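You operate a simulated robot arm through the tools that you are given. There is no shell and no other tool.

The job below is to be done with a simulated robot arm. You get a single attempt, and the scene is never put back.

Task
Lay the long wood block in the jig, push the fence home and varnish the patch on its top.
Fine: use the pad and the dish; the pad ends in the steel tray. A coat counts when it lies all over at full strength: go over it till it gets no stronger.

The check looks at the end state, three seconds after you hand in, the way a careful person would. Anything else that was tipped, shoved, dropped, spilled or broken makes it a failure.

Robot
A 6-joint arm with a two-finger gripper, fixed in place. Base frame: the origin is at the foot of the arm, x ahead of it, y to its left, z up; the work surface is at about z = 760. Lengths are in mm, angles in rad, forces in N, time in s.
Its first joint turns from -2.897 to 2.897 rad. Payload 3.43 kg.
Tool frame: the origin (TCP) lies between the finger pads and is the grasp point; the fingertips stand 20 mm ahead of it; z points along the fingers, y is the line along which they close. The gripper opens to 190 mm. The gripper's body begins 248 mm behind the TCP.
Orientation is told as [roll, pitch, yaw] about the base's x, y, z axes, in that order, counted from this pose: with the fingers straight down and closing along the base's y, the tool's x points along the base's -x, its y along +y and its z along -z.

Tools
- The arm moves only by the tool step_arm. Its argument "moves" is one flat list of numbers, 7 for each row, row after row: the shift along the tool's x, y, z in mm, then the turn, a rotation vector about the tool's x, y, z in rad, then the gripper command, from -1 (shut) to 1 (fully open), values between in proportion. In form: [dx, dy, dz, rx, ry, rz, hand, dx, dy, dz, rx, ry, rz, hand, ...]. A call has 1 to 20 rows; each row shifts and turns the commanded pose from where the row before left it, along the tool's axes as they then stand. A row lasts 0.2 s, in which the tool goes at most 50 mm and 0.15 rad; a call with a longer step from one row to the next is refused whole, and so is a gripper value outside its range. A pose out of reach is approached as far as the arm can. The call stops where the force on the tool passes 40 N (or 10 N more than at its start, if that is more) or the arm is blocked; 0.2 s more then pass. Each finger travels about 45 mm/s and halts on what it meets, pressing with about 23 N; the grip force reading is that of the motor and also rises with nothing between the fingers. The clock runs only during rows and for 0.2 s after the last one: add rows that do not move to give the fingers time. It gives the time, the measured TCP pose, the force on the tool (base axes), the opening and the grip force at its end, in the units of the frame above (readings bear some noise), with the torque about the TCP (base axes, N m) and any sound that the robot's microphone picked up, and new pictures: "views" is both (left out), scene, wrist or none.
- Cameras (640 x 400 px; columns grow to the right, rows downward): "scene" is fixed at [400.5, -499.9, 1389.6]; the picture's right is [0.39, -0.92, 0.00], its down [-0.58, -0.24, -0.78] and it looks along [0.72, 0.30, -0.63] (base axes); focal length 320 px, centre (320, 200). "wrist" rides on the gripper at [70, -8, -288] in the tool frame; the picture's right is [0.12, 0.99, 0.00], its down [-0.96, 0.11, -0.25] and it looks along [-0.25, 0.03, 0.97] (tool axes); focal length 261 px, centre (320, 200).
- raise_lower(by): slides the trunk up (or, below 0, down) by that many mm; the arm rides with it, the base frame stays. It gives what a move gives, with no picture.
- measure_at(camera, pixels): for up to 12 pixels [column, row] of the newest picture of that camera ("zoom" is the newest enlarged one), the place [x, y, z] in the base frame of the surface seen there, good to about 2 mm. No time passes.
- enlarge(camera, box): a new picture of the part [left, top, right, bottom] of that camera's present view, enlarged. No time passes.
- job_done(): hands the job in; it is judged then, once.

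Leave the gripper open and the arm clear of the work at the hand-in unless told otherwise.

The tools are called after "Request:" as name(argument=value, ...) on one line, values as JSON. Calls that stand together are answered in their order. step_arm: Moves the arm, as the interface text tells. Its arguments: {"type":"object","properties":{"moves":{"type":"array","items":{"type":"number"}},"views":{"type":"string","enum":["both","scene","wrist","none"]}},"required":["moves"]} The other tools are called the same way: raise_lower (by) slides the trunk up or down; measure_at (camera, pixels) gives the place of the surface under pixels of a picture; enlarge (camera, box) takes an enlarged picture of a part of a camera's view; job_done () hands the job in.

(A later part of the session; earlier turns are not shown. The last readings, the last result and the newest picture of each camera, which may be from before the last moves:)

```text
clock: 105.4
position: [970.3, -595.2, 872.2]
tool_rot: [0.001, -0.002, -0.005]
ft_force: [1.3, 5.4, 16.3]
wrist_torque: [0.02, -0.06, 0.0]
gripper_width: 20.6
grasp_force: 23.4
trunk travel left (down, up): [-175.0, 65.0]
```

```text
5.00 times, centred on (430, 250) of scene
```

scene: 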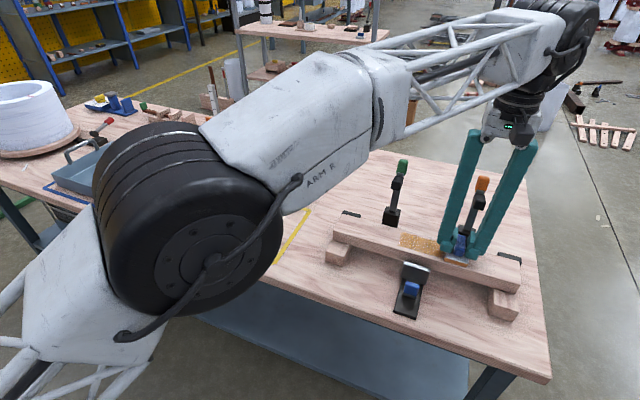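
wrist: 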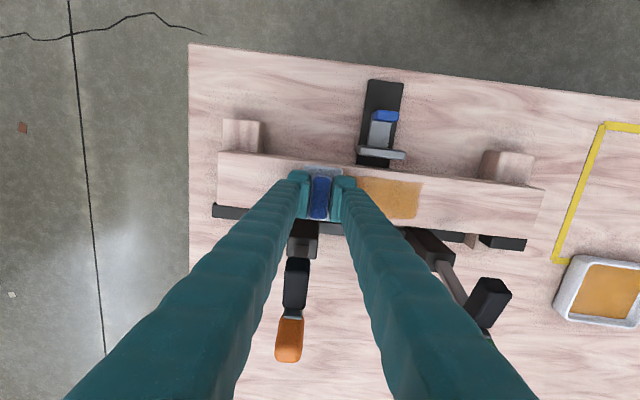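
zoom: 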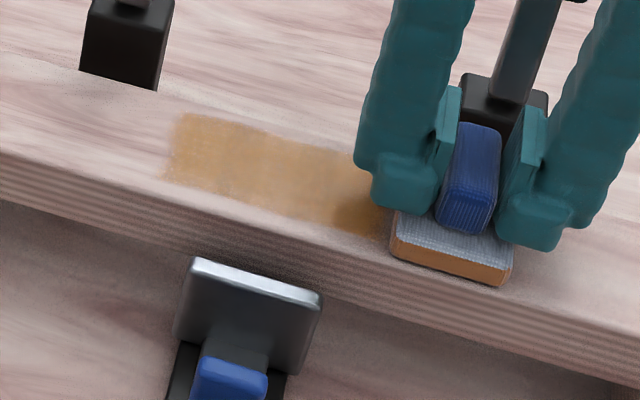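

16 N at this end and the stain there is darker, so more passes at this pressure build the coat. I stroke back +y 170 mm at this height.

Request:
step_arm(moves=[0, 8, 0, 0, 0, 0, -1, 0, 8, 0, 0, 0, 0, -1, 0, 8, 0, 0, 0, 0, -1, 0, 8, 0, 0, 0, 0, -1, 0, 8, 0, 0, 0, 0, -1, 0, 8, 0, 0, 0, 0, -1, 0, 8, 0, 0, 0, 0, -1, 0, 8, 0, 0, 0, 0, -1, 0, 8, 0, 0, 0, 0, -1, 0, 8, 0, 0, 0, 0, -1, 0, 8, 0, 0, 0, 0, -1, 0, 8, 0, 0, 0, 0, -1, 0, 8, 0, 0, 0, 0, -1, 0, 8, 0, 0, 0, 0, -1, 0, 8, 0, 0, 0, 0, -1, 0, 8, 0, 0, 0, 0, -1, 0, 8, 0, 0, 0, 0, -1, 0, 8, 0, 0, 0, 0, -1, 0, 8, 0, 0, 0, 0, -1, 0, 8, 0, 0, 0, 0, -1])

Request:
enlarge(camera="scene", box=[370, 210, 490, 290])

```text
clock: 109.6
position: [972.3, -436.2, 871.4]
tool_rot: [0.002, 0.001, -0.004]
ft_force: [-0.3, 1.0, 1.5]
wrist_torque: [0.02, 0.03, 0.04]
gripper_width: 21.0
grasp_force: 23.5
trunk travel left (down, up): [-175.0, 65.0]
```

scene: 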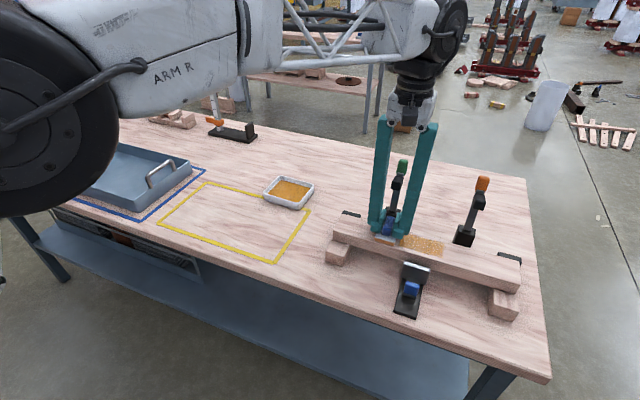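
wrist: 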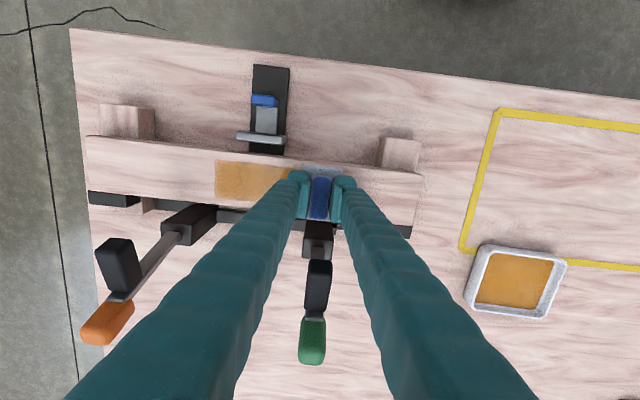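

```text
5.00 times, centred on (430, 250) of scene
```

zoom: 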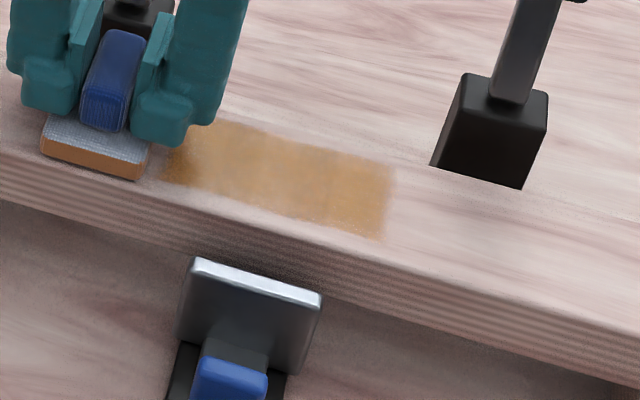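

The coat gets deeper, but pressure fades over each pass (the pad creeps a little in the grip). I press 1 mm and pass again in −y adding a little press along the way.

Request:
step_arm(moves=[0, 0, 0.6, 0, 0, 0, -1, 0, 0, 0.5, 0, 0, 0, -1, 0, -9, 0.1, 0, 0, 0, -1, 0, -9, 0, 0, 0, 0, -1, 0, -9, 0.1, 0, 0, 0, -1, 0, -9, 0, 0, 0, 0, -1, 0, -9, 0.1, 0, 0, 0, -1, 0, -9, 0, 0, 0, 0, -1, 0, -9, 0.1, 0, 0, 0, -1, 0, -9, 0, 0, 0, 0, -1, 0, -9, 0.1, 0, 0, 0, -1, 0, -9, 0, 0, 0, 0, -1, 0, -9, 0.1, 0, 0, 0, -1, 0, -9, 0, 0, 0, 0, -1, 0, -9, 0.1, 0, 0, 0, -1, 0, -9, 0, 0, 0, 0, -1, 0, -9, 0, 0, 0, 0, -1, 0, -9, 0, 0, 0, 0, -1, 0, -9, 0, 0, 0, 0, -1, 0, -9, 0, 0, 0, 0, -1])

Request:
enlarge(camera="scene", box=[370, 210, 490, 290])

```text
clock: 113.8
position: [969.8, -598.8, 871.0]
tool_rot: [0.001, 0.001, -0.005]
ft_force: [0.4, 6.6, 15.1]
wrist_torque: [0.03, -0.07, 0.03]
gripper_width: 20.6
grasp_force: 23.2
trunk travel left (down, up): [-175.0, 65.0]
```

scene: 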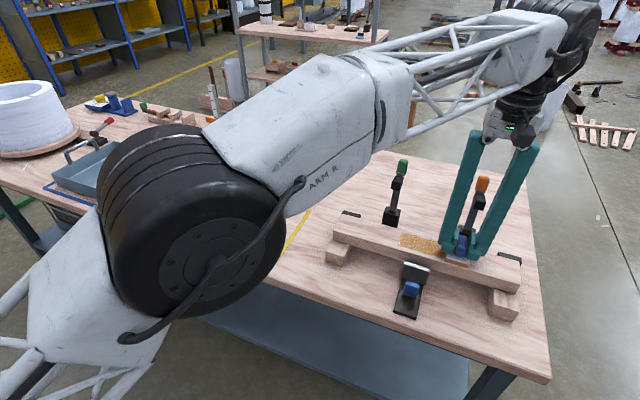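
wrist: 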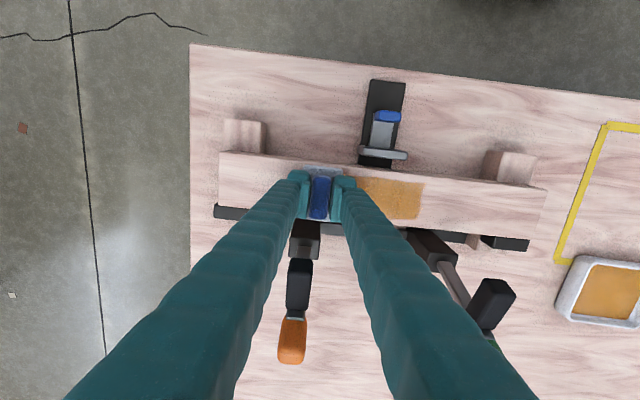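

```text
5.00 times, centred on (430, 250) of scene
```

zoom: 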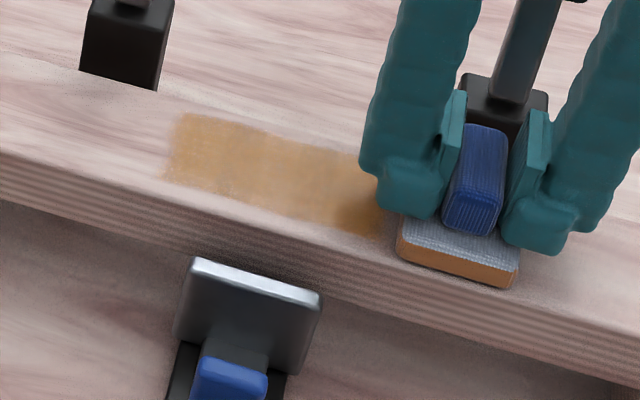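

Another +y pass with a slight added press per row, ending clear of the patch so I can compare the strength.

Request:
step_arm(moves=[0, 9, 0.1, 0, 0, 0, -1, 0, 9, 0, 0, 0, 0, -1, 0, 9, 0.1, 0, 0, 0, -1, 0, 9, 0, 0, 0, 0, -1, 0, 9, 0.1, 0, 0, 0, -1, 0, 9, 0, 0, 0, 0, -1, 0, 9, 0.1, 0, 0, 0, -1, 0, 9, 0, 0, 0, 0, -1, 0, 9, 0.1, 0, 0, 0, -1, 0, 9, 0, 0, 0, 0, -1, 0, 9, 0.1, 0, 0, 0, -1, 0, 9, 0, 0, 0, 0, -1, 0, 9, 0.1, 0, 0, 0, -1, 0, 9, 0, 0, 0, 0, -1, 0, 9, 0, 0, 0, 0, -1, 0, 9, 0, 0, 0, 0, -1, 0, 9, 0, 0, 0, 0, -1, 0, 9, 0, 0, 0, 0, -1, 0, 9, 0, 0, 0, 0, -1, 0, 9, 0, 0, 0, 0, -1])

Request:
enlarge(camera="scene", box=[370, 210, 490, 290])

```text
clock: 118.0
position: [970.4, -415.5, 869.7]
tool_rot: [0.003, -0.001, 0.0]
ft_force: [-1.0, -8.5, 24.1]
wrist_torque: [-0.19, -0.06, -0.01]
gripper_width: 20.9
grasp_force: 23.2
trunk travel left (down, up): [-175.0, 65.0]
```

scene: 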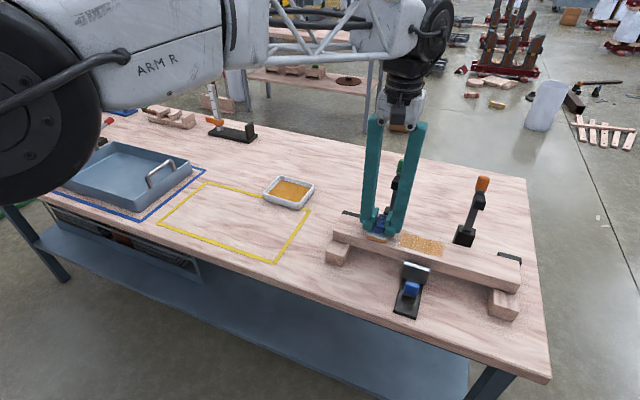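
wrist: 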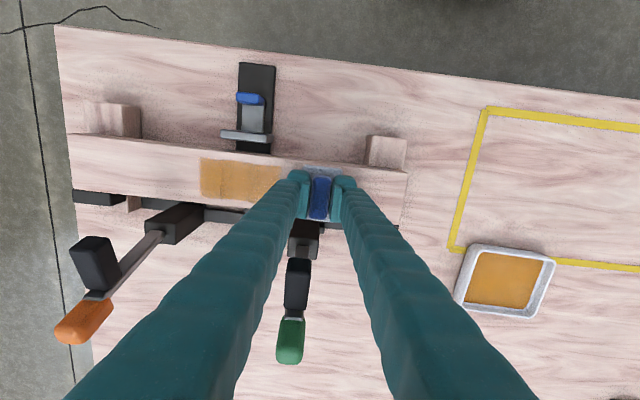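

```text
5.00 times, centred on (430, 250) of scene
```

zoom: 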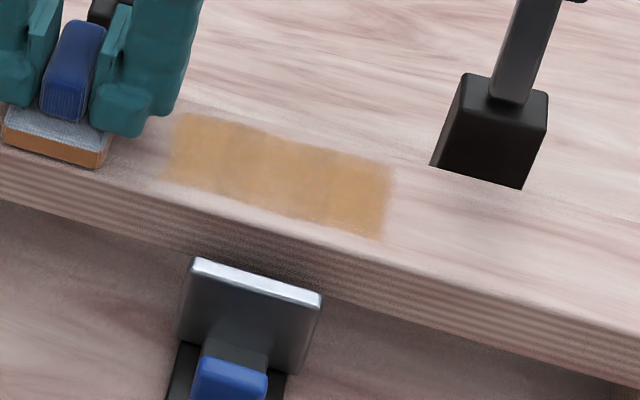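

The patch is evenly coated but not clearly stronger than before; the pad may be running low. I lift 60 mm, move clear of the green clamp first (+y), then back to the dish at yaw 0 for a fresh load.

Request:
step_arm(moves=[0, 0, -10, 0, 0, 0, -1, 0, 0, -25, 0, 0, 0, -1, 0, 0, -25, 0, 0, 0, -1, 0, 42, 0, 0, 0, 0, -1, 0, 43, 0, 0, 0, 0, -1, -21.8, 37.7, 0, 0, 0, 0, -1, -21.8, 37.7, 0, 0, 0, 0, -1, -21.8, 37.7, 0, 0, 0, 0, -1, -21.8, 37.7, 0, 0, 0, 0, -1, -21.8, 37.7, 0, 0, 0, 0, -1, -21.8, 37.7, 0, 0, 0, 0, -1, 0, 0, 0, 0, 0, 0, -1])

Request:
enlarge(camera="scene", box=[370, 210, 490, 290])

Request:
enlarge(camera="scene", box=[240, 130, 340, 220])

```text
clock: 120.6
position: [1105.3, -107.6, 927.9]
tool_rot: [0.003, 0.0, -0.003]
ft_force: [0.2, -0.7, -0.2]
wrist_torque: [-0.02, 0.05, 0.0]
gripper_width: 20.4
grasp_force: 23.2
trunk travel left (down, up): [-175.0, 65.0]
```

scene: 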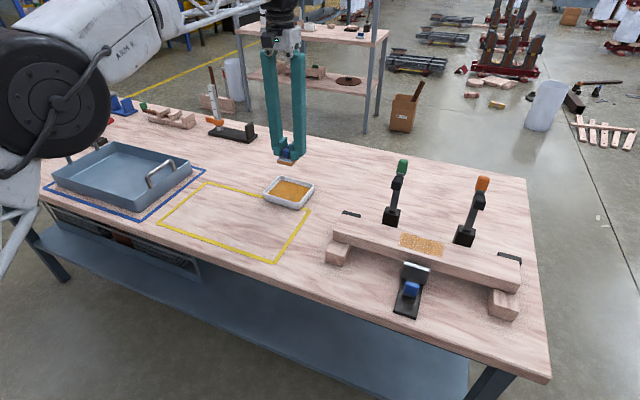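
wrist: 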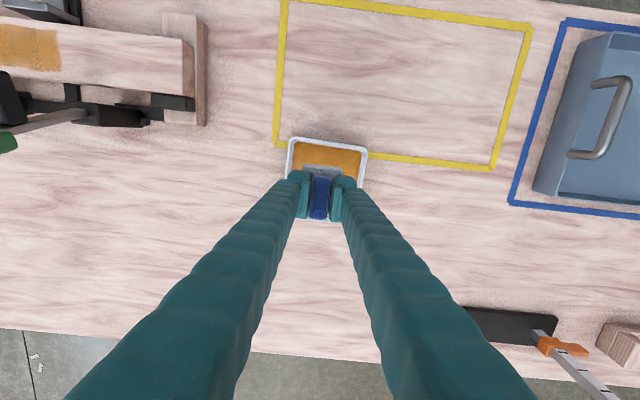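

```text
5.00 times, centred on (430, 250) of scene
```

zoom: 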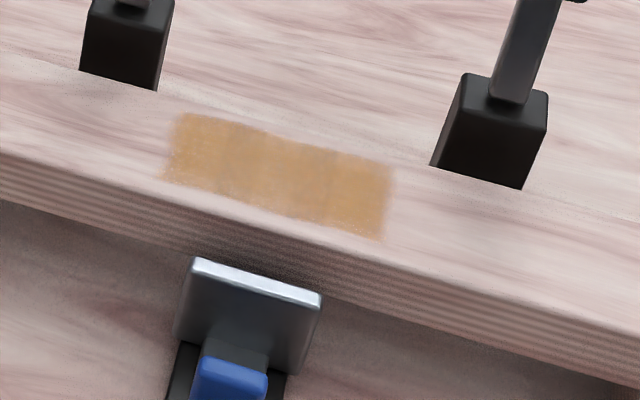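

```text
4.44 times, centred on (290, 175) of scene
```

zoom: 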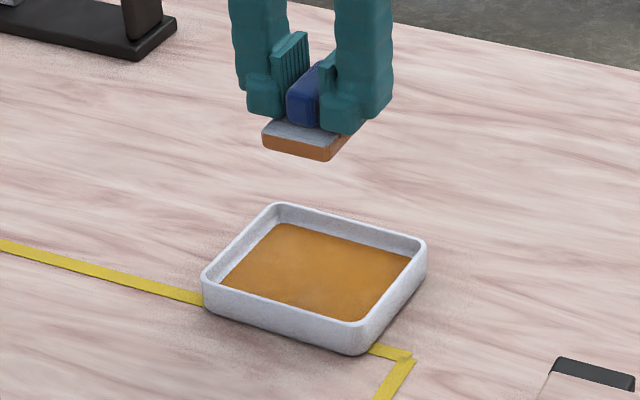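

I centre over the dish and lower to just above the varnish, then in 1 mm rows to the floor.

Request:
step_arm(moves=[4, 3.6, 20, 0, 0, 0, -1, 0, 0, 35, 0, 0, 0, -1, 0, 0, 35, 0, 0, 0, -1, 0, 0, 20, 0, 0, 0, -1, 0, 0, 4, 0, 0, 0, -1, 0, 0, 0, 0, 0, 0, -1], views="scene")

Request:
enlarge(camera="scene", box=[240, 130, 340, 220])

```text
clock: 122.0
position: [1099.2, -104.5, 815.2]
tool_rot: [0.001, -0.001, -0.003]
ft_force: [-0.6, 1.1, -0.3]
wrist_torque: [0.0, 0.01, -0.02]
gripper_width: 20.9
grasp_force: 23.0
trunk travel left (down, up): [-175.0, 65.0]
```

scene: 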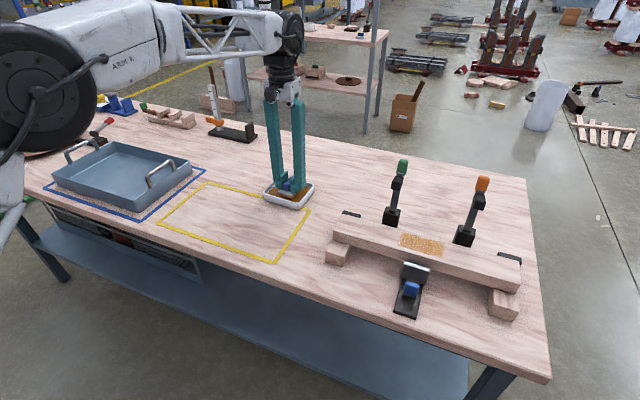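

```text
4.44 times, centred on (290, 175) of scene
```

zoom: 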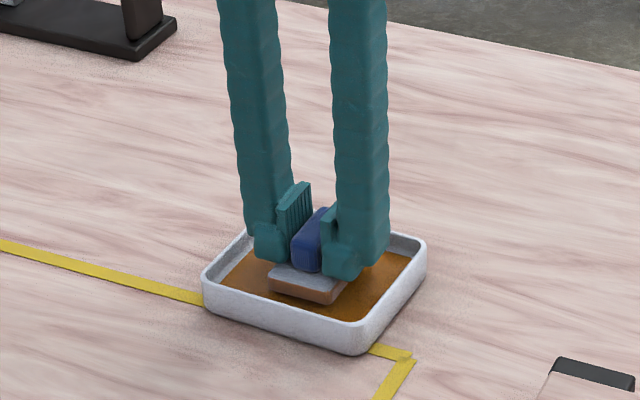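

Request:
step_arm(moves=[0, 0, 1.5, 0, 0, 0, -1, 0, 0, 1.5, 0, 0, 0, -1, 0, 0, 1, 0, 0, 0, -1, 0, 0, 1, 0, 0, 0, -1, 0, 0, 0, 0, 0, 0, -1], views="none")

```text
clock: 123.2
position: [1099.5, -105.1, 810.7]
tool_rot: [0.001, 0.001, -0.003]
ft_force: [-0.1, 0.6, 0.5]
wrist_torque: [-0.04, 0.02, 0.01]
gripper_width: 20.4
grasp_force: 23.1
trunk travel left (down, up): [-175.0, 65.0]
```

Request:
step_arm(moves=[0, 0, 1, 0, 0, 0, -1, 0, 0, 1, 0, 0, 0, -1, 0, 0, 1, 0, 0, 0, -1, 0, 0, 0, 0, 0, 0, -1], views="none")

```text
clock: 124.2
position: [1100.4, -104.0, 811.1]
tool_rot: [0.003, -0.002, -0.005]
ft_force: [4.3, -2.1, 24.7]
wrist_torque: [-0.05, 0.04, 0.02]
gripper_width: 20.5
grasp_force: 22.6
trunk travel left (down, up): [-175.0, 65.0]
```

Loaded again (25 N on the dish floor). I ease off, let it soak/drip briefly, lift and return by the same path to above the block at (970, −430).

Request:
step_arm(moves=[0, 0, -2, 0, 0, 0, -1, 0, 0, 0, 0, 0, 0, -1, 0, 0, -6, 0, 0, 0, -1, 0, 0, -10, 0, 0, 0, -1, 0, 0, 0, 0, 0, 0, -1, 0, 0, -20, 0, 0, 0, -1, 0, 0, 0, 0, 0, 0, -1, 0, 0, 0, 0, 0, 0, -1, 0, 0, -40, 0, 0, 0, -1, 0, 0, -40, 0, 0, 0, -1, 21.8, -37.7, 0, 0, 0, 0, -1, 21.8, -37.7, 0, 0, 0, 0, -1, 21.8, -37.7, 0, 0, 0, 0, -1, 21.8, -37.7, 0, 0, 0, 0, -1, 21.8, -37.7, 0, 0, 0, 0, -1, 21.8, -37.7, 0, 0, 0, 0, -1, 0, -45, 0, 0, 0, 0, -1, 0, -45, 0, 0, 0, 0, -1, 0, 0, 0, 0, 0, 0, -1])

Request:
enlarge(camera="scene", box=[330, 190, 530, 310])

```text
clock: 128.2
position: [967.6, -419.6, 926.8]
tool_rot: [0.001, 0.0, -0.004]
ft_force: [-0.6, 0.5, -0.6]
wrist_torque: [0.0, 0.01, -0.01]
gripper_width: 20.8
grasp_force: 23.0
trunk travel left (down, up): [-175.0, 65.0]
```

scene: 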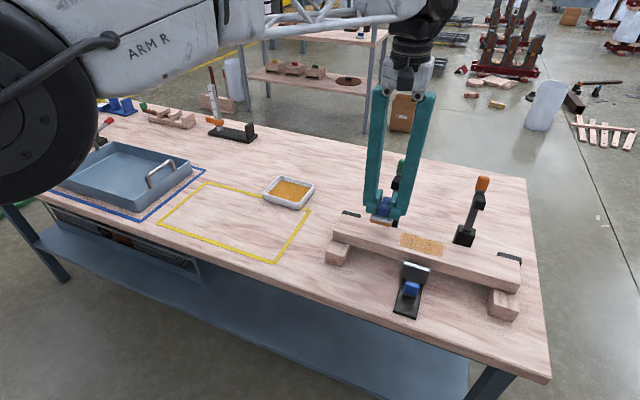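
wrist: 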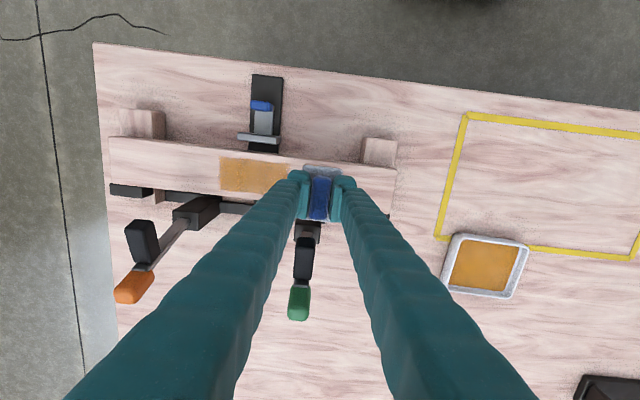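

```text
3.20 times, centred on (430, 250) of scene
```

zoom: 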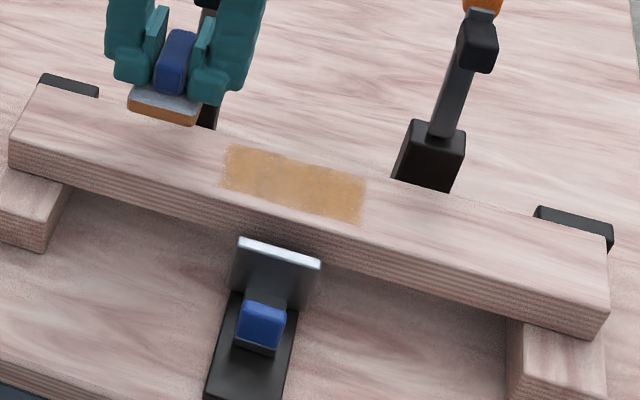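

I note the patch's present tone in a close zoom, then lower on the block at y≈−430.

Request:
enlarge(camera="scene", box=[390, 220, 450, 270])

Request:
step_arm(moves=[-3, -10, 20, 0, 0, 0, -1, 0, 0, 20, 0, 0, 0, -1, 0, 0, 11, 0, 0, 0, -1, 0, 0, 1, 0, 0, 0, -1, 0, 0, 1, 0, 0, 0, -1, 0, 0, 0, 0, 0, 0, -1], views="none")

```text
8.00 times, centred on (420, 245) of scene
```

zoom: 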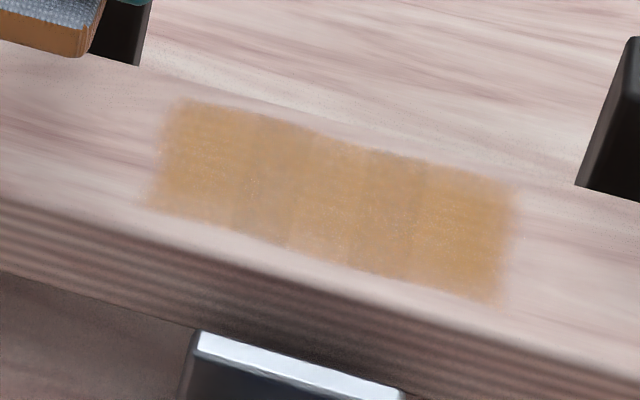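

```text
clock: 129.6
position: [970.8, -429.9, 874.1]
tool_rot: [0.003, -0.001, -0.003]
ft_force: [0.3, -0.2, -1.2]
wrist_torque: [-0.02, 0.01, -0.03]
gripper_width: 20.6
grasp_force: 23.1
trunk travel left (down, up): [-175.0, 65.0]
```

The zoom shows the middle of the patch paler than its ends, so more coats are needed. I lower in small rows to contact.

Request:
step_arm(moves=[0, 0, 1, 0, 0, 0, -1, 0, 0, 1, 0, 0, 0, -1, 0, 0, 0, 0, 0, 0, -1], views="none")

```text
clock: 130.4
position: [970.2, -430.3, 871.3]
tool_rot: [0.003, -0.001, -0.003]
ft_force: [-0.8, 0.1, -0.4]
wrist_torque: [-0.01, -0.01, -0.01]
gripper_width: 20.7
grasp_force: 22.7
trunk travel left (down, up): [-175.0, 65.0]
```

Request:
step_arm(moves=[0, 0, 0.7, 0, 0, 0, -1, 0, 0, 0.7, 0, 0, 0, -1, 0, 0, 0, 0, 0, 0, -1], views="none")

```text
clock: 131.2
position: [971.0, -429.4, 869.9]
tool_rot: [0.001, -0.001, -0.003]
ft_force: [-1.3, -0.1, 15.0]
wrist_torque: [0.01, 0.06, 0.0]
gripper_width: 20.9
grasp_force: 22.8
trunk travel left (down, up): [-175.0, 65.0]
```

15 N. I stroke −y slowly, 8 mm rows, adding 0.3 mm press in all.

Request:
step_arm(moves=[0, -8, 0, 0, 0, 0, -1, 0, -8, 0, 0, 0, 0, -1, 0, -8, 0, 0, 0, 0, -1, 0, -8, 0.05, 0, 0, 0, -1, 0, -8, 0, 0, 0, 0, -1, 0, -8, 0.05, 0, 0, 0, -1, 0, -8, 0, 0, 0, 0, -1, 0, -8, 0.05, 0, 0, 0, -1, 0, -8, 0, 0, 0, 0, -1, 0, -8, 0.05, 0, 0, 0, -1, 0, -8, 0, 0, 0, 0, -1, 0, -8, 0.05, 0, 0, 0, -1, 0, -8, 0, 0, 0, 0, -1, 0, -8, 0.05, 0, 0, 0, -1, 0, -8, 0, 0, 0, 0, -1, 0, -8, 0.05, 0, 0, 0, -1, 0, -8, 0, 0, 0, 0, -1, 0, -8, 0.05, 0, 0, 0, -1, 0, -8, 0, 0, 0, 0, -1, 0, -8, 0, 0, 0, 0, -1], views="scene")

Request:
enlarge(camera="scene", box=[390, 220, 450, 270])

```text
clock: 134.4
position: [970.1, -546.5, 870.8]
tool_rot: [0.0, -0.003, -0.004]
ft_force: [0.8, 3.5, 18.1]
wrist_torque: [-0.03, 0.1, -0.15]
gripper_width: 20.8
grasp_force: 23.4
trunk travel left (down, up): [-175.0, 65.0]
stopped in row 15: the force on the tool passed its limit at 41 N (the readings are from after the stop); the commanded pose is now the measured one
```

scene: 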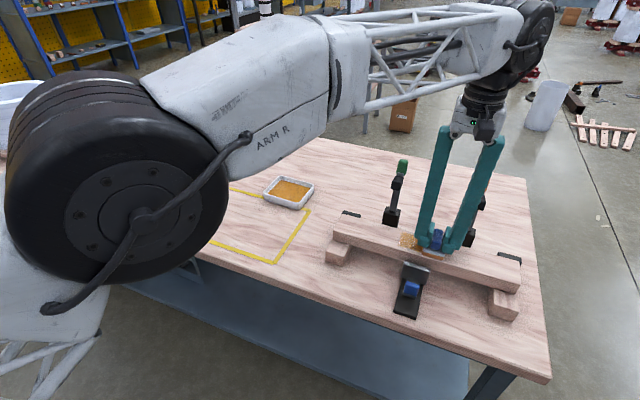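

```text
8.00 times, centred on (420, 245) of scene
```

zoom: 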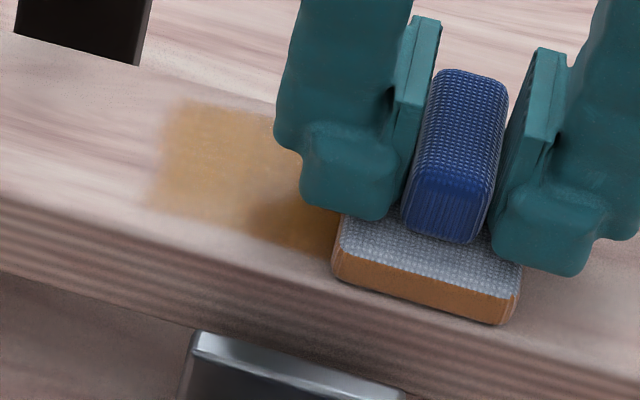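

Pressure rose to 41 N and it stopped; now 18 N. I ease 0.6 mm and continue −y to −600.

Request:
step_arm(moves=[0, 0, -0.6, 0, 0, 0, -1, 0, -8, 0, 0, 0, 0, -1, 0, -8, 0, 0, 0, 0, -1, 0, -8, 0, 0, 0, 0, -1, 0, -8, 0, 0, 0, 0, -1, 0, -8, 0, 0, 0, 0, -1, 0, -8, 0, 0, 0, 0, -1], views="scene")

Request:
enlarge(camera="scene", box=[390, 220, 450, 270])

```text
clock: 136.0
position: [970.3, -590.9, 869.6]
tool_rot: [0.003, -0.002, -0.002]
ft_force: [-0.4, 11.1, 26.3]
wrist_torque: [0.21, 0.03, 0.03]
gripper_width: 20.8
grasp_force: 23.0
trunk travel left (down, up): [-175.0, 65.0]
```

scene: 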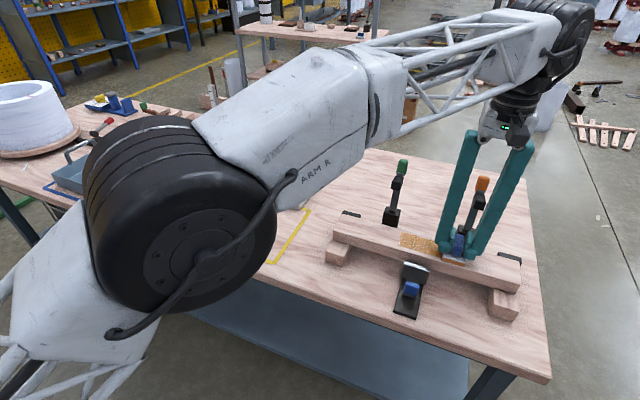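

```text
8.00 times, centred on (420, 245) of scene
```

zoom: 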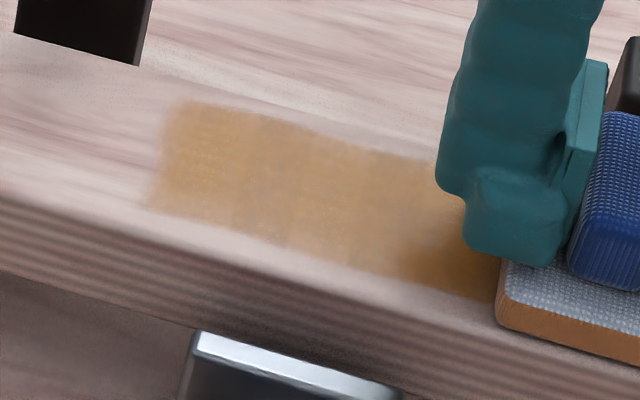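

The middle has gained. Still 26 N; I ease 0.6 mm and stroke back +y 150 mm.

Request:
step_arm(moves=[0, 0, -0.6, 0, 0, 0, -1, 0, 8, 0, 0, 0, 0, -1, 0, 8, 0, 0, 0, 0, -1, 0, 8, 0, 0, 0, 0, -1, 0, 8, 0, 0, 0, 0, -1, 0, 8, 0, 0, 0, 0, -1, 0, 8, 0, 0, 0, 0, -1, 0, 8, 0, 0, 0, 0, -1, 0, 8, 0, 0, 0, 0, -1, 0, 8, 0, 0, 0, 0, -1, 0, 8, 0, 0, 0, 0, -1, 0, 8, 0, 0, 0, 0, -1, 0, 8, 0, 0, 0, 0, -1, 0, 8, 0, 0, 0, 0, -1, 0, 8, 0, 0, 0, 0, -1, 0, 8, 0, 0, 0, 0, -1, 0, 8, 0, 0, 0, 0, -1, 0, 8, 0, 0, 0, 0, -1, 0, 8, 0, 0, 0, 0, -1, 0, 8, 0, 0, 0, 0, -1], views="scene")

Request:
enlarge(camera="scene", box=[390, 220, 450, 270])

```text
clock: 140.2
position: [971.0, -440.7, 870.9]
tool_rot: [0.002, 0.0, 0.0]
ft_force: [-0.5, -0.8, 5.2]
wrist_torque: [-0.03, 0.0, 0.0]
gripper_width: 20.8
grasp_force: 22.8
trunk travel left (down, up): [-175.0, 65.0]
```

scene: 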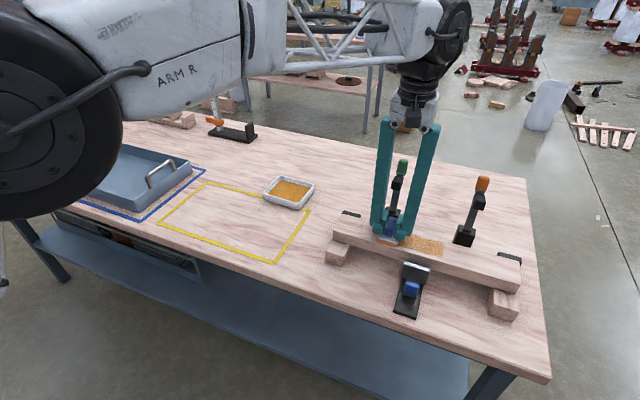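

```text
8.00 times, centred on (420, 245) of scene
```

zoom: 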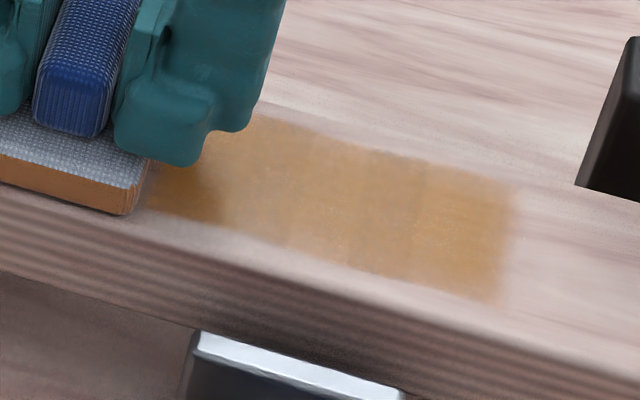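

More even now. Force 5 N; I press 0.5 mm and make another −y pass at constant height.

Request:
step_arm(moves=[0, 0, 0.5, 0, 0, 0, -1, 0, -8, 0, 0, 0, 0, -1, 0, -8, 0, 0, 0, 0, -1, 0, -8, 0, 0, 0, 0, -1, 0, -8, 0, 0, 0, 0, -1, 0, -8, 0, 0, 0, 0, -1, 0, -8, 0, 0, 0, 0, -1, 0, -8, 0, 0, 0, 0, -1, 0, -8, 0, 0, 0, 0, -1, 0, -8, 0, 0, 0, 0, -1, 0, -8, 0, 0, 0, 0, -1, 0, -8, 0, 0, 0, 0, -1, 0, -8, 0, 0, 0, 0, -1, 0, -8, 0, 0, 0, 0, -1, 0, -8, 0, 0, 0, 0, -1, 0, -8, 0, 0, 0, 0, -1, 0, -8, 0, 0, 0, 0, -1, 0, -8, 0, 0, 0, 0, -1, 0, -8, 0, 0, 0, 0, -1, 0, -8, 0, 0, 0, 0, -1], views="scene")

Request:
enlarge(camera="scene", box=[390, 220, 450, 270])

```text
clock: 144.4
position: [969.5, -595.4, 870.2]
tool_rot: [0.001, -0.001, -0.002]
ft_force: [0.1, 8.2, 20.1]
wrist_torque: [0.09, 0.08, 0.0]
gripper_width: 20.8
grasp_force: 23.3
trunk travel left (down, up): [-175.0, 65.0]
```

scene: 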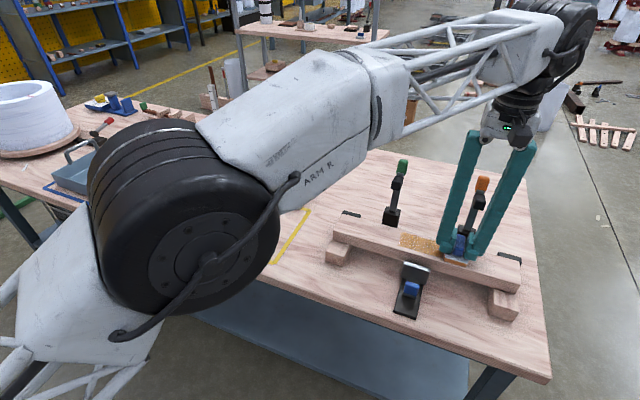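

```text
8.00 times, centred on (420, 245) of scene
```

zoom: 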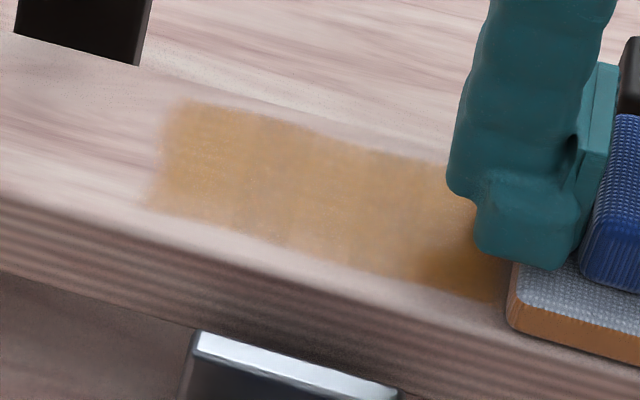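

20 N here. Another +y pass at constant height.

Request:
step_arm(moves=[0, 8, 0, 0, 0, 0, -1, 0, 8, 0, 0, 0, 0, -1, 0, 8, 0, 0, 0, 0, -1, 0, 8, 0, 0, 0, 0, -1, 0, 8, 0, 0, 0, 0, -1, 0, 8, 0, 0, 0, 0, -1, 0, 8, 0, 0, 0, 0, -1, 0, 8, 0, 0, 0, 0, -1, 0, 8, 0, 0, 0, 0, -1, 0, 8, 0, 0, 0, 0, -1, 0, 8, 0, 0, 0, 0, -1, 0, 8, 0, 0, 0, 0, -1, 0, 8, 0, 0, 0, 0, -1, 0, 8, 0, 0, 0, 0, -1, 0, 8, 0, 0, 0, 0, -1, 0, 8, 0, 0, 0, 0, -1, 0, 8, 0, 0, 0, 0, -1, 0, 8, 0, 0, 0, 0, -1, 0, 8, 0, 0, 0, 0, -1, 0, 8, 0, 0, 0, 0, -1], views="scene")

Request:
enlarge(camera="scene", box=[390, 220, 450, 270])

```text
clock: 148.6
position: [970.9, -433.6, 869.2]
tool_rot: [0.002, -0.002, -0.004]
ft_force: [-2.3, -9.0, 25.4]
wrist_torque: [-0.21, 0.11, -0.01]
gripper_width: 20.8
grasp_force: 23.0
trunk travel left (down, up): [-175.0, 65.0]
```

scene: 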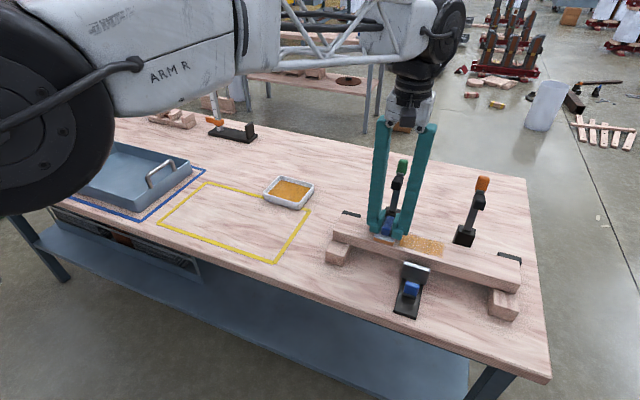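

```text
8.00 times, centred on (420, 245) of scene
```

zoom: 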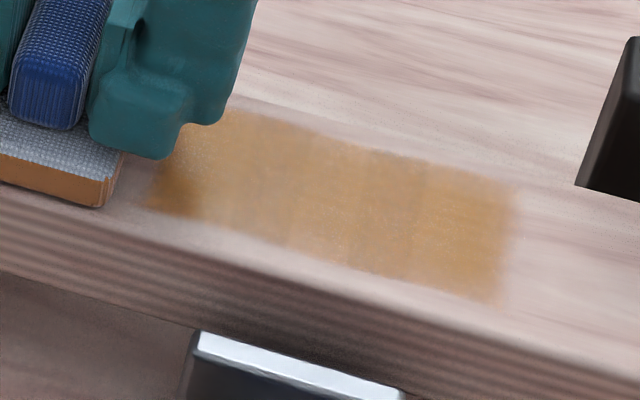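

Now quite even. I lift the pad and move off +y to compare the patch without the pad's shade.

Request:
step_arm(moves=[0, 0, -10, 0, 0, 0, -1, 0, 0, -25, 0, 0, 0, -1, 0, 0, -25, 0, 0, 0, -1, 0, 45, 0, 0, 0, 0, -1, 0, 45, 0, 0, 0, 0, -1, 0, 0, 0, 0, 0, 0, -1])

Request:
enlarge(camera="scene", box=[390, 220, 450, 270])

Request:
enlarge(camera="wrist", box=[100, 100, 300, 230])

```text
clock: 150.0
position: [969.7, -344.2, 929.1]
tool_rot: [0.002, -0.002, -0.003]
ft_force: [0.5, 0.5, -0.5]
wrist_torque: [-0.05, 0.01, 0.04]
gripper_width: 20.7
grasp_force: 23.3
trunk travel left (down, up): [-175.0, 65.0]
```

scene: 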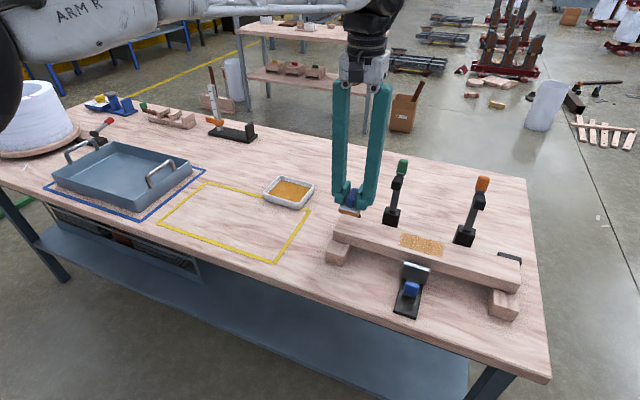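
wrist: 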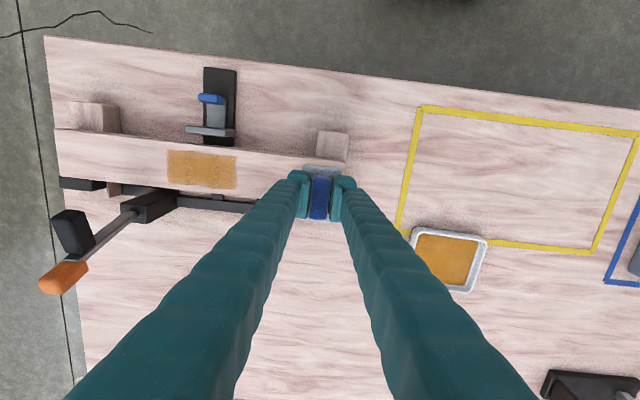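

```text
8.00 times, centred on (420, 245) of scene
```

zoom: 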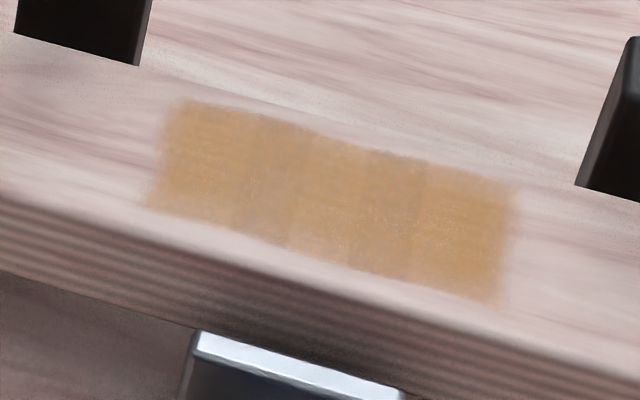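

```text
3.08 times, centred on (200, 165) of wrist
```

zoom: 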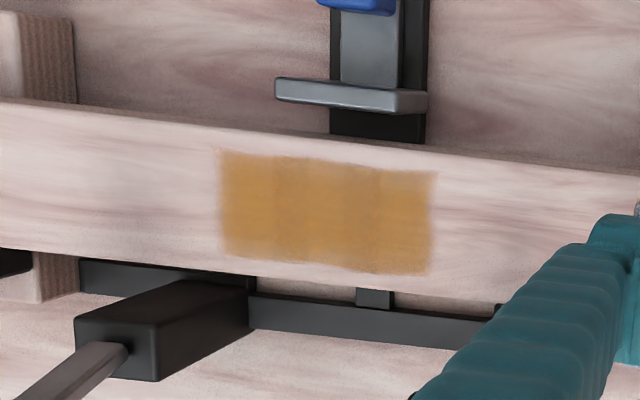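

Stronger than before, but two bands are still slightly paler. I reload at the dish and go over it more.

Request:
step_arm(moves=[-21.8, 40, 0, 0, 0, 0, -1, -21.8, 40, 0, 0, 0, 0, -1, -21.8, 40, 0, 0, 0, 0, -1, -21.8, 40, 0, 0, 0, 0, -1, -21.8, 40, 0, 0, 0, 0, -1, -21.8, 40, 0, 0, 0, 0, -1, 0, 0, 35, 0, 0, 0, -1, 0, 0, 35, 0, 0, 0, -1, 0, 0, 35, 0, 0, 0, -1, 0, 0, 8, 0, 0, 0, -1, 0, 0, 2, 0, 0, 0, -1, 0, 0, 2, 0, 0, 0, -1, 0, 0, 0, 0, 0, 0, -1], views="scene")

Request:
enlarge(camera="scene", box=[240, 130, 340, 220])

```text
clock: 152.8
position: [1102.8, -103.7, 813.2]
tool_rot: [0.0, -0.002, -0.004]
ft_force: [-0.6, -0.2, -0.6]
wrist_torque: [0.03, -0.01, 0.0]
gripper_width: 20.4
grasp_force: 22.7
trunk travel left (down, up): [-175.0, 65.0]
```

scene: 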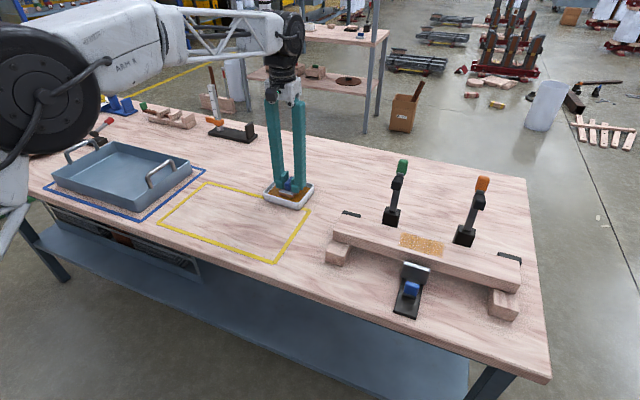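

```text
4.44 times, centred on (290, 175) of scene
```

zoom: 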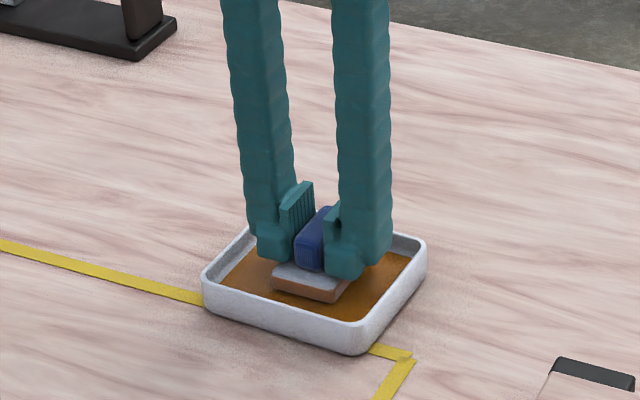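

Request:
step_arm(moves=[0, 0, 1.5, 0, 0, 0, -1, 0, 0, 1.5, 0, 0, 0, -1, 0, 0, 1, 0, 0, 0, -1, 0, 0, 0.7, 0, 0, 0, -1, 0, 0, 0, 0, 0, 0, -1], views="none")

```text
clock: 154.0
position: [1102.8, -103.2, 810.0]
tool_rot: [0.001, -0.002, -0.005]
ft_force: [-1.1, 0.5, 26.1]
wrist_torque: [0.01, 0.09, -0.01]
gripper_width: 20.7
grasp_force: 23.1
trunk travel left (down, up): [-175.0, 65.0]
```

Pad is down in the dish (26 N). I hold, ease off, lift, drip, and return to above the block at y≈−440.

Request:
step_arm(moves=[0, 0, -1.5, 0, 0, 0, -1, 0, 0, 0, 0, 0, 0, -1, 0, 0, -6, 0, 0, 0, -1, 0, 0, -10, 0, 0, 0, -1, 0, 0, 0, 0, 0, 0, -1, 0, 0, -20, 0, 0, 0, -1, 0, 0, 0, 0, 0, 0, -1, 0, 0, -40, 0, 0, 0, -1, 0, 0, -40, 0, 0, 0, -1, 22, -37.7, 0, 0, 0, 0, -1, 22, -37.7, 0, 0, 0, 0, -1, 22, -37.7, 0, 0, 0, 0, -1, 22, -37.7, 0, 0, 0, 0, -1, 22, -37.7, 0, 0, 0, 0, -1, 22, -37.7, 0, 0, 0, 0, -1, 0, -48, 0, 0, 0, 0, -1, 0, -48, 0, 0, 0, 0, -1, 0, 0, 0, 0, 0, 0, -1], views="none")

```text
clock: 157.8
position: [970.5, -424.9, 925.1]
tool_rot: [0.003, -0.001, -0.001]
ft_force: [0.0, -0.1, -0.8]
wrist_torque: [0.03, 0.02, -0.03]
gripper_width: 21.0
grasp_force: 23.0
trunk travel left (down, up): [-175.0, 65.0]
```

Now down to contact: 53 mm, the last bit in small rows.

Request:
step_arm(moves=[0, -15, 20, 0, 0, 0, -1, 0, 0, 20, 0, 0, 0, -1, 0, 0, 11, 0, 0, 0, -1, 0, 0, 1, 0, 0, 0, -1, 0, 0, 1, 0, 0, 0, -1, 0, 0, 0.7, 0, 0, 0, -1, 0, 0, 0, 0, 0, 0, -1], views="none")

```text
clock: 159.4
position: [970.3, -440.0, 871.8]
tool_rot: [0.002, -0.002, -0.002]
ft_force: [0.5, 0.1, -1.5]
wrist_torque: [0.03, 0.02, -0.01]
gripper_width: 20.6
grasp_force: 23.7
trunk travel left (down, up): [-175.0, 65.0]
```

Request:
step_arm(moves=[0, 0, 1, 0, 0, 0, -1, 0, 0, 0.7, 0, 0, 0, -1, 0, 0, 0, 0, 0, 0, -1], views="none")

```text
clock: 160.2
position: [970.2, -441.5, 871.7]
tool_rot: [0.001, -0.002, -0.004]
ft_force: [-0.1, 0.3, 3.6]
wrist_torque: [-0.02, 0.0, 0.0]
gripper_width: 20.9
grasp_force: 23.4
trunk travel left (down, up): [-175.0, 65.0]
```

3.6 N; I press 0.8 mm more and make a −y pass.

Request:
step_arm(moves=[0, 0, 0.8, 0, 0, 0, -1, 0, -8, 0, 0, 0, 0, -1, 0, -8, 0, 0, 0, 0, -1, 0, -8, 0, 0, 0, 0, -1, 0, -8, 0, 0, 0, 0, -1, 0, -8, 0, 0, 0, 0, -1, 0, -8, 0, 0, 0, 0, -1, 0, -8, 0, 0, 0, 0, -1, 0, -8, 0, 0, 0, 0, -1, 0, -8, 0, 0, 0, 0, -1, 0, -8, 0, 0, 0, 0, -1, 0, -8, 0, 0, 0, 0, -1, 0, -8, 0, 0, 0, 0, -1, 0, -8, 0, 0, 0, 0, -1, 0, -8, 0, 0, 0, 0, -1, 0, -8, 0, 0, 0, 0, -1, 0, -8, 0, 0, 0, 0, -1, 0, -8, 0, 0, 0, 0, -1, 0, -8, 0, 0, 0, 0, -1, 0, -8, 0, 0, 0, 0, -1], views="scene")

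Request:
enlarge(camera="scene", box=[390, 220, 450, 270])

```text
clock: 164.4
position: [969.2, -589.5, 871.1]
tool_rot: [0.001, -0.002, -0.002]
ft_force: [-1.1, 12.3, 26.0]
wrist_torque: [0.15, -0.02, 0.05]
gripper_width: 20.2
grasp_force: 23.2
trunk travel left (down, up): [-175.0, 65.0]
```

scene: 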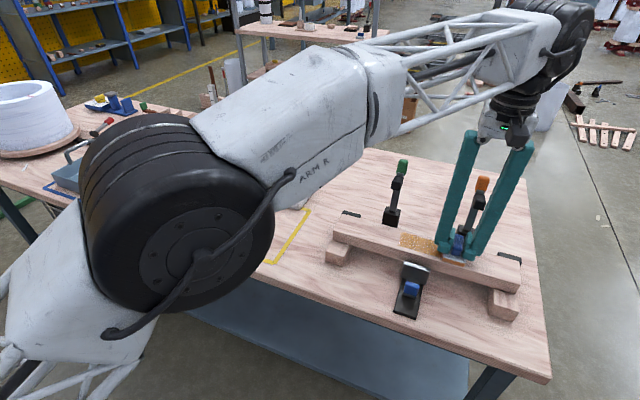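

```text
8.00 times, centred on (420, 245) of scene
```

zoom: 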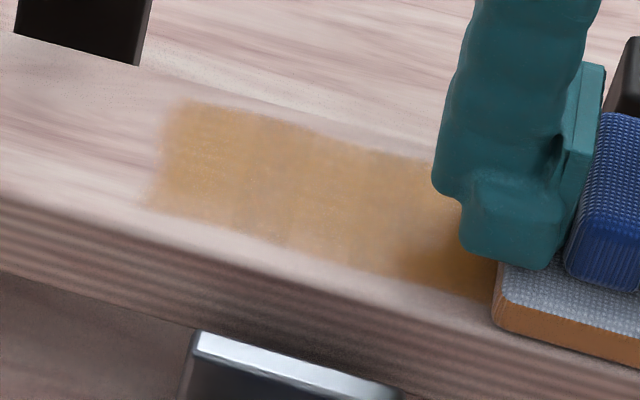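

26 N at this end; I ease 0.4 mm and pass +y.

Request:
step_arm(moves=[0, 0, -0.4, 0, 0, 0, -1, 0, 8, 0, 0, 0, 0, -1, 0, 8, 0, 0, 0, 0, -1, 0, 8, 0, 0, 0, 0, -1, 0, 8, 0, 0, 0, 0, -1, 0, 8, 0, 0, 0, 0, -1, 0, 8, 0, 0, 0, 0, -1, 0, 8, 0, 0, 0, 0, -1, 0, 8, 0, 0, 0, 0, -1, 0, 8, 0, 0, 0, 0, -1, 0, 8, 0, 0, 0, 0, -1, 0, 8, 0, 0, 0, 0, -1, 0, 8, 0, 0, 0, 0, -1, 0, 8, 0, 0, 0, 0, -1, 0, 8, 0, 0, 0, 0, -1, 0, 8, 0, 0, 0, 0, -1, 0, 8, 0, 0, 0, 0, -1, 0, 8, 0, 0, 0, 0, -1, 0, 8, 0, 0, 0, 0, -1, 0, 8, 0, 0, 0, 0, -1], views="scene")

Request:
enlarge(camera="scene", box=[390, 220, 450, 270])

```text
clock: 168.6
position: [969.4, -439.2, 870.5]
tool_rot: [0.001, -0.002, -0.004]
ft_force: [-1.1, -13.2, 33.7]
wrist_torque: [-0.28, 0.05, 0.04]
gripper_width: 20.8
grasp_force: 23.1
trunk travel left (down, up): [-175.0, 65.0]
```

scene: 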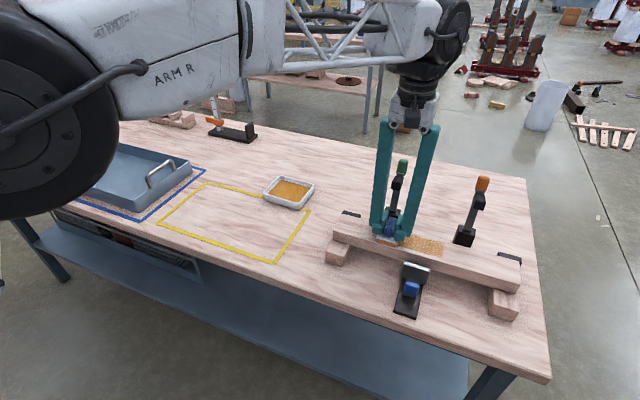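

```text
8.00 times, centred on (420, 245) of scene
```

zoom: 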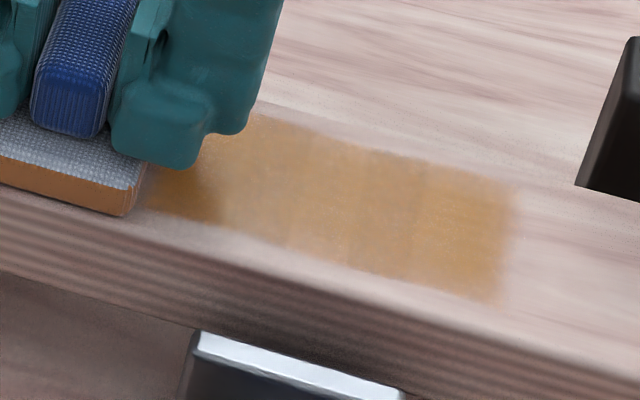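

34 N – a bit heavy. I ease 1.2 mm and make another −y pass.

Request:
step_arm(moves=[0, 0, -1.2, 0, 0, 0, -1, 0, -8, 0, 0, 0, 0, -1, 0, -8, 0, 0, 0, 0, -1, 0, -8, 0, 0, 0, 0, -1, 0, -8, 0, 0, 0, 0, -1, 0, -8, 0, 0, 0, 0, -1, 0, -8, 0, 0, 0, 0, -1, 0, -8, 0, 0, 0, 0, -1, 0, -8, 0, 0, 0, 0, -1, 0, -8, 0, 0, 0, 0, -1, 0, -8, 0, 0, 0, 0, -1, 0, -8, 0, 0, 0, 0, -1, 0, -8, 0, 0, 0, 0, -1, 0, -8, 0, 0, 0, 0, -1, 0, -8, 0, 0, 0, 0, -1, 0, -8, 0, 0, 0, 0, -1, 0, -8, 0, 0, 0, 0, -1, 0, -8, 0, 0, 0, 0, -1, 0, -8, 0, 0, 0, 0, -1, 0, -8, 0, 0, 0, 0, -1], views="none")

```text
clock: 172.8
position: [968.5, -592.8, 870.1]
tool_rot: [0.002, -0.002, -0.002]
ft_force: [-0.9, 4.5, 9.6]
wrist_torque: [0.04, 0.04, 0.0]
gripper_width: 20.7
grasp_force: 23.0
trunk travel left (down, up): [-175.0, 65.0]
```

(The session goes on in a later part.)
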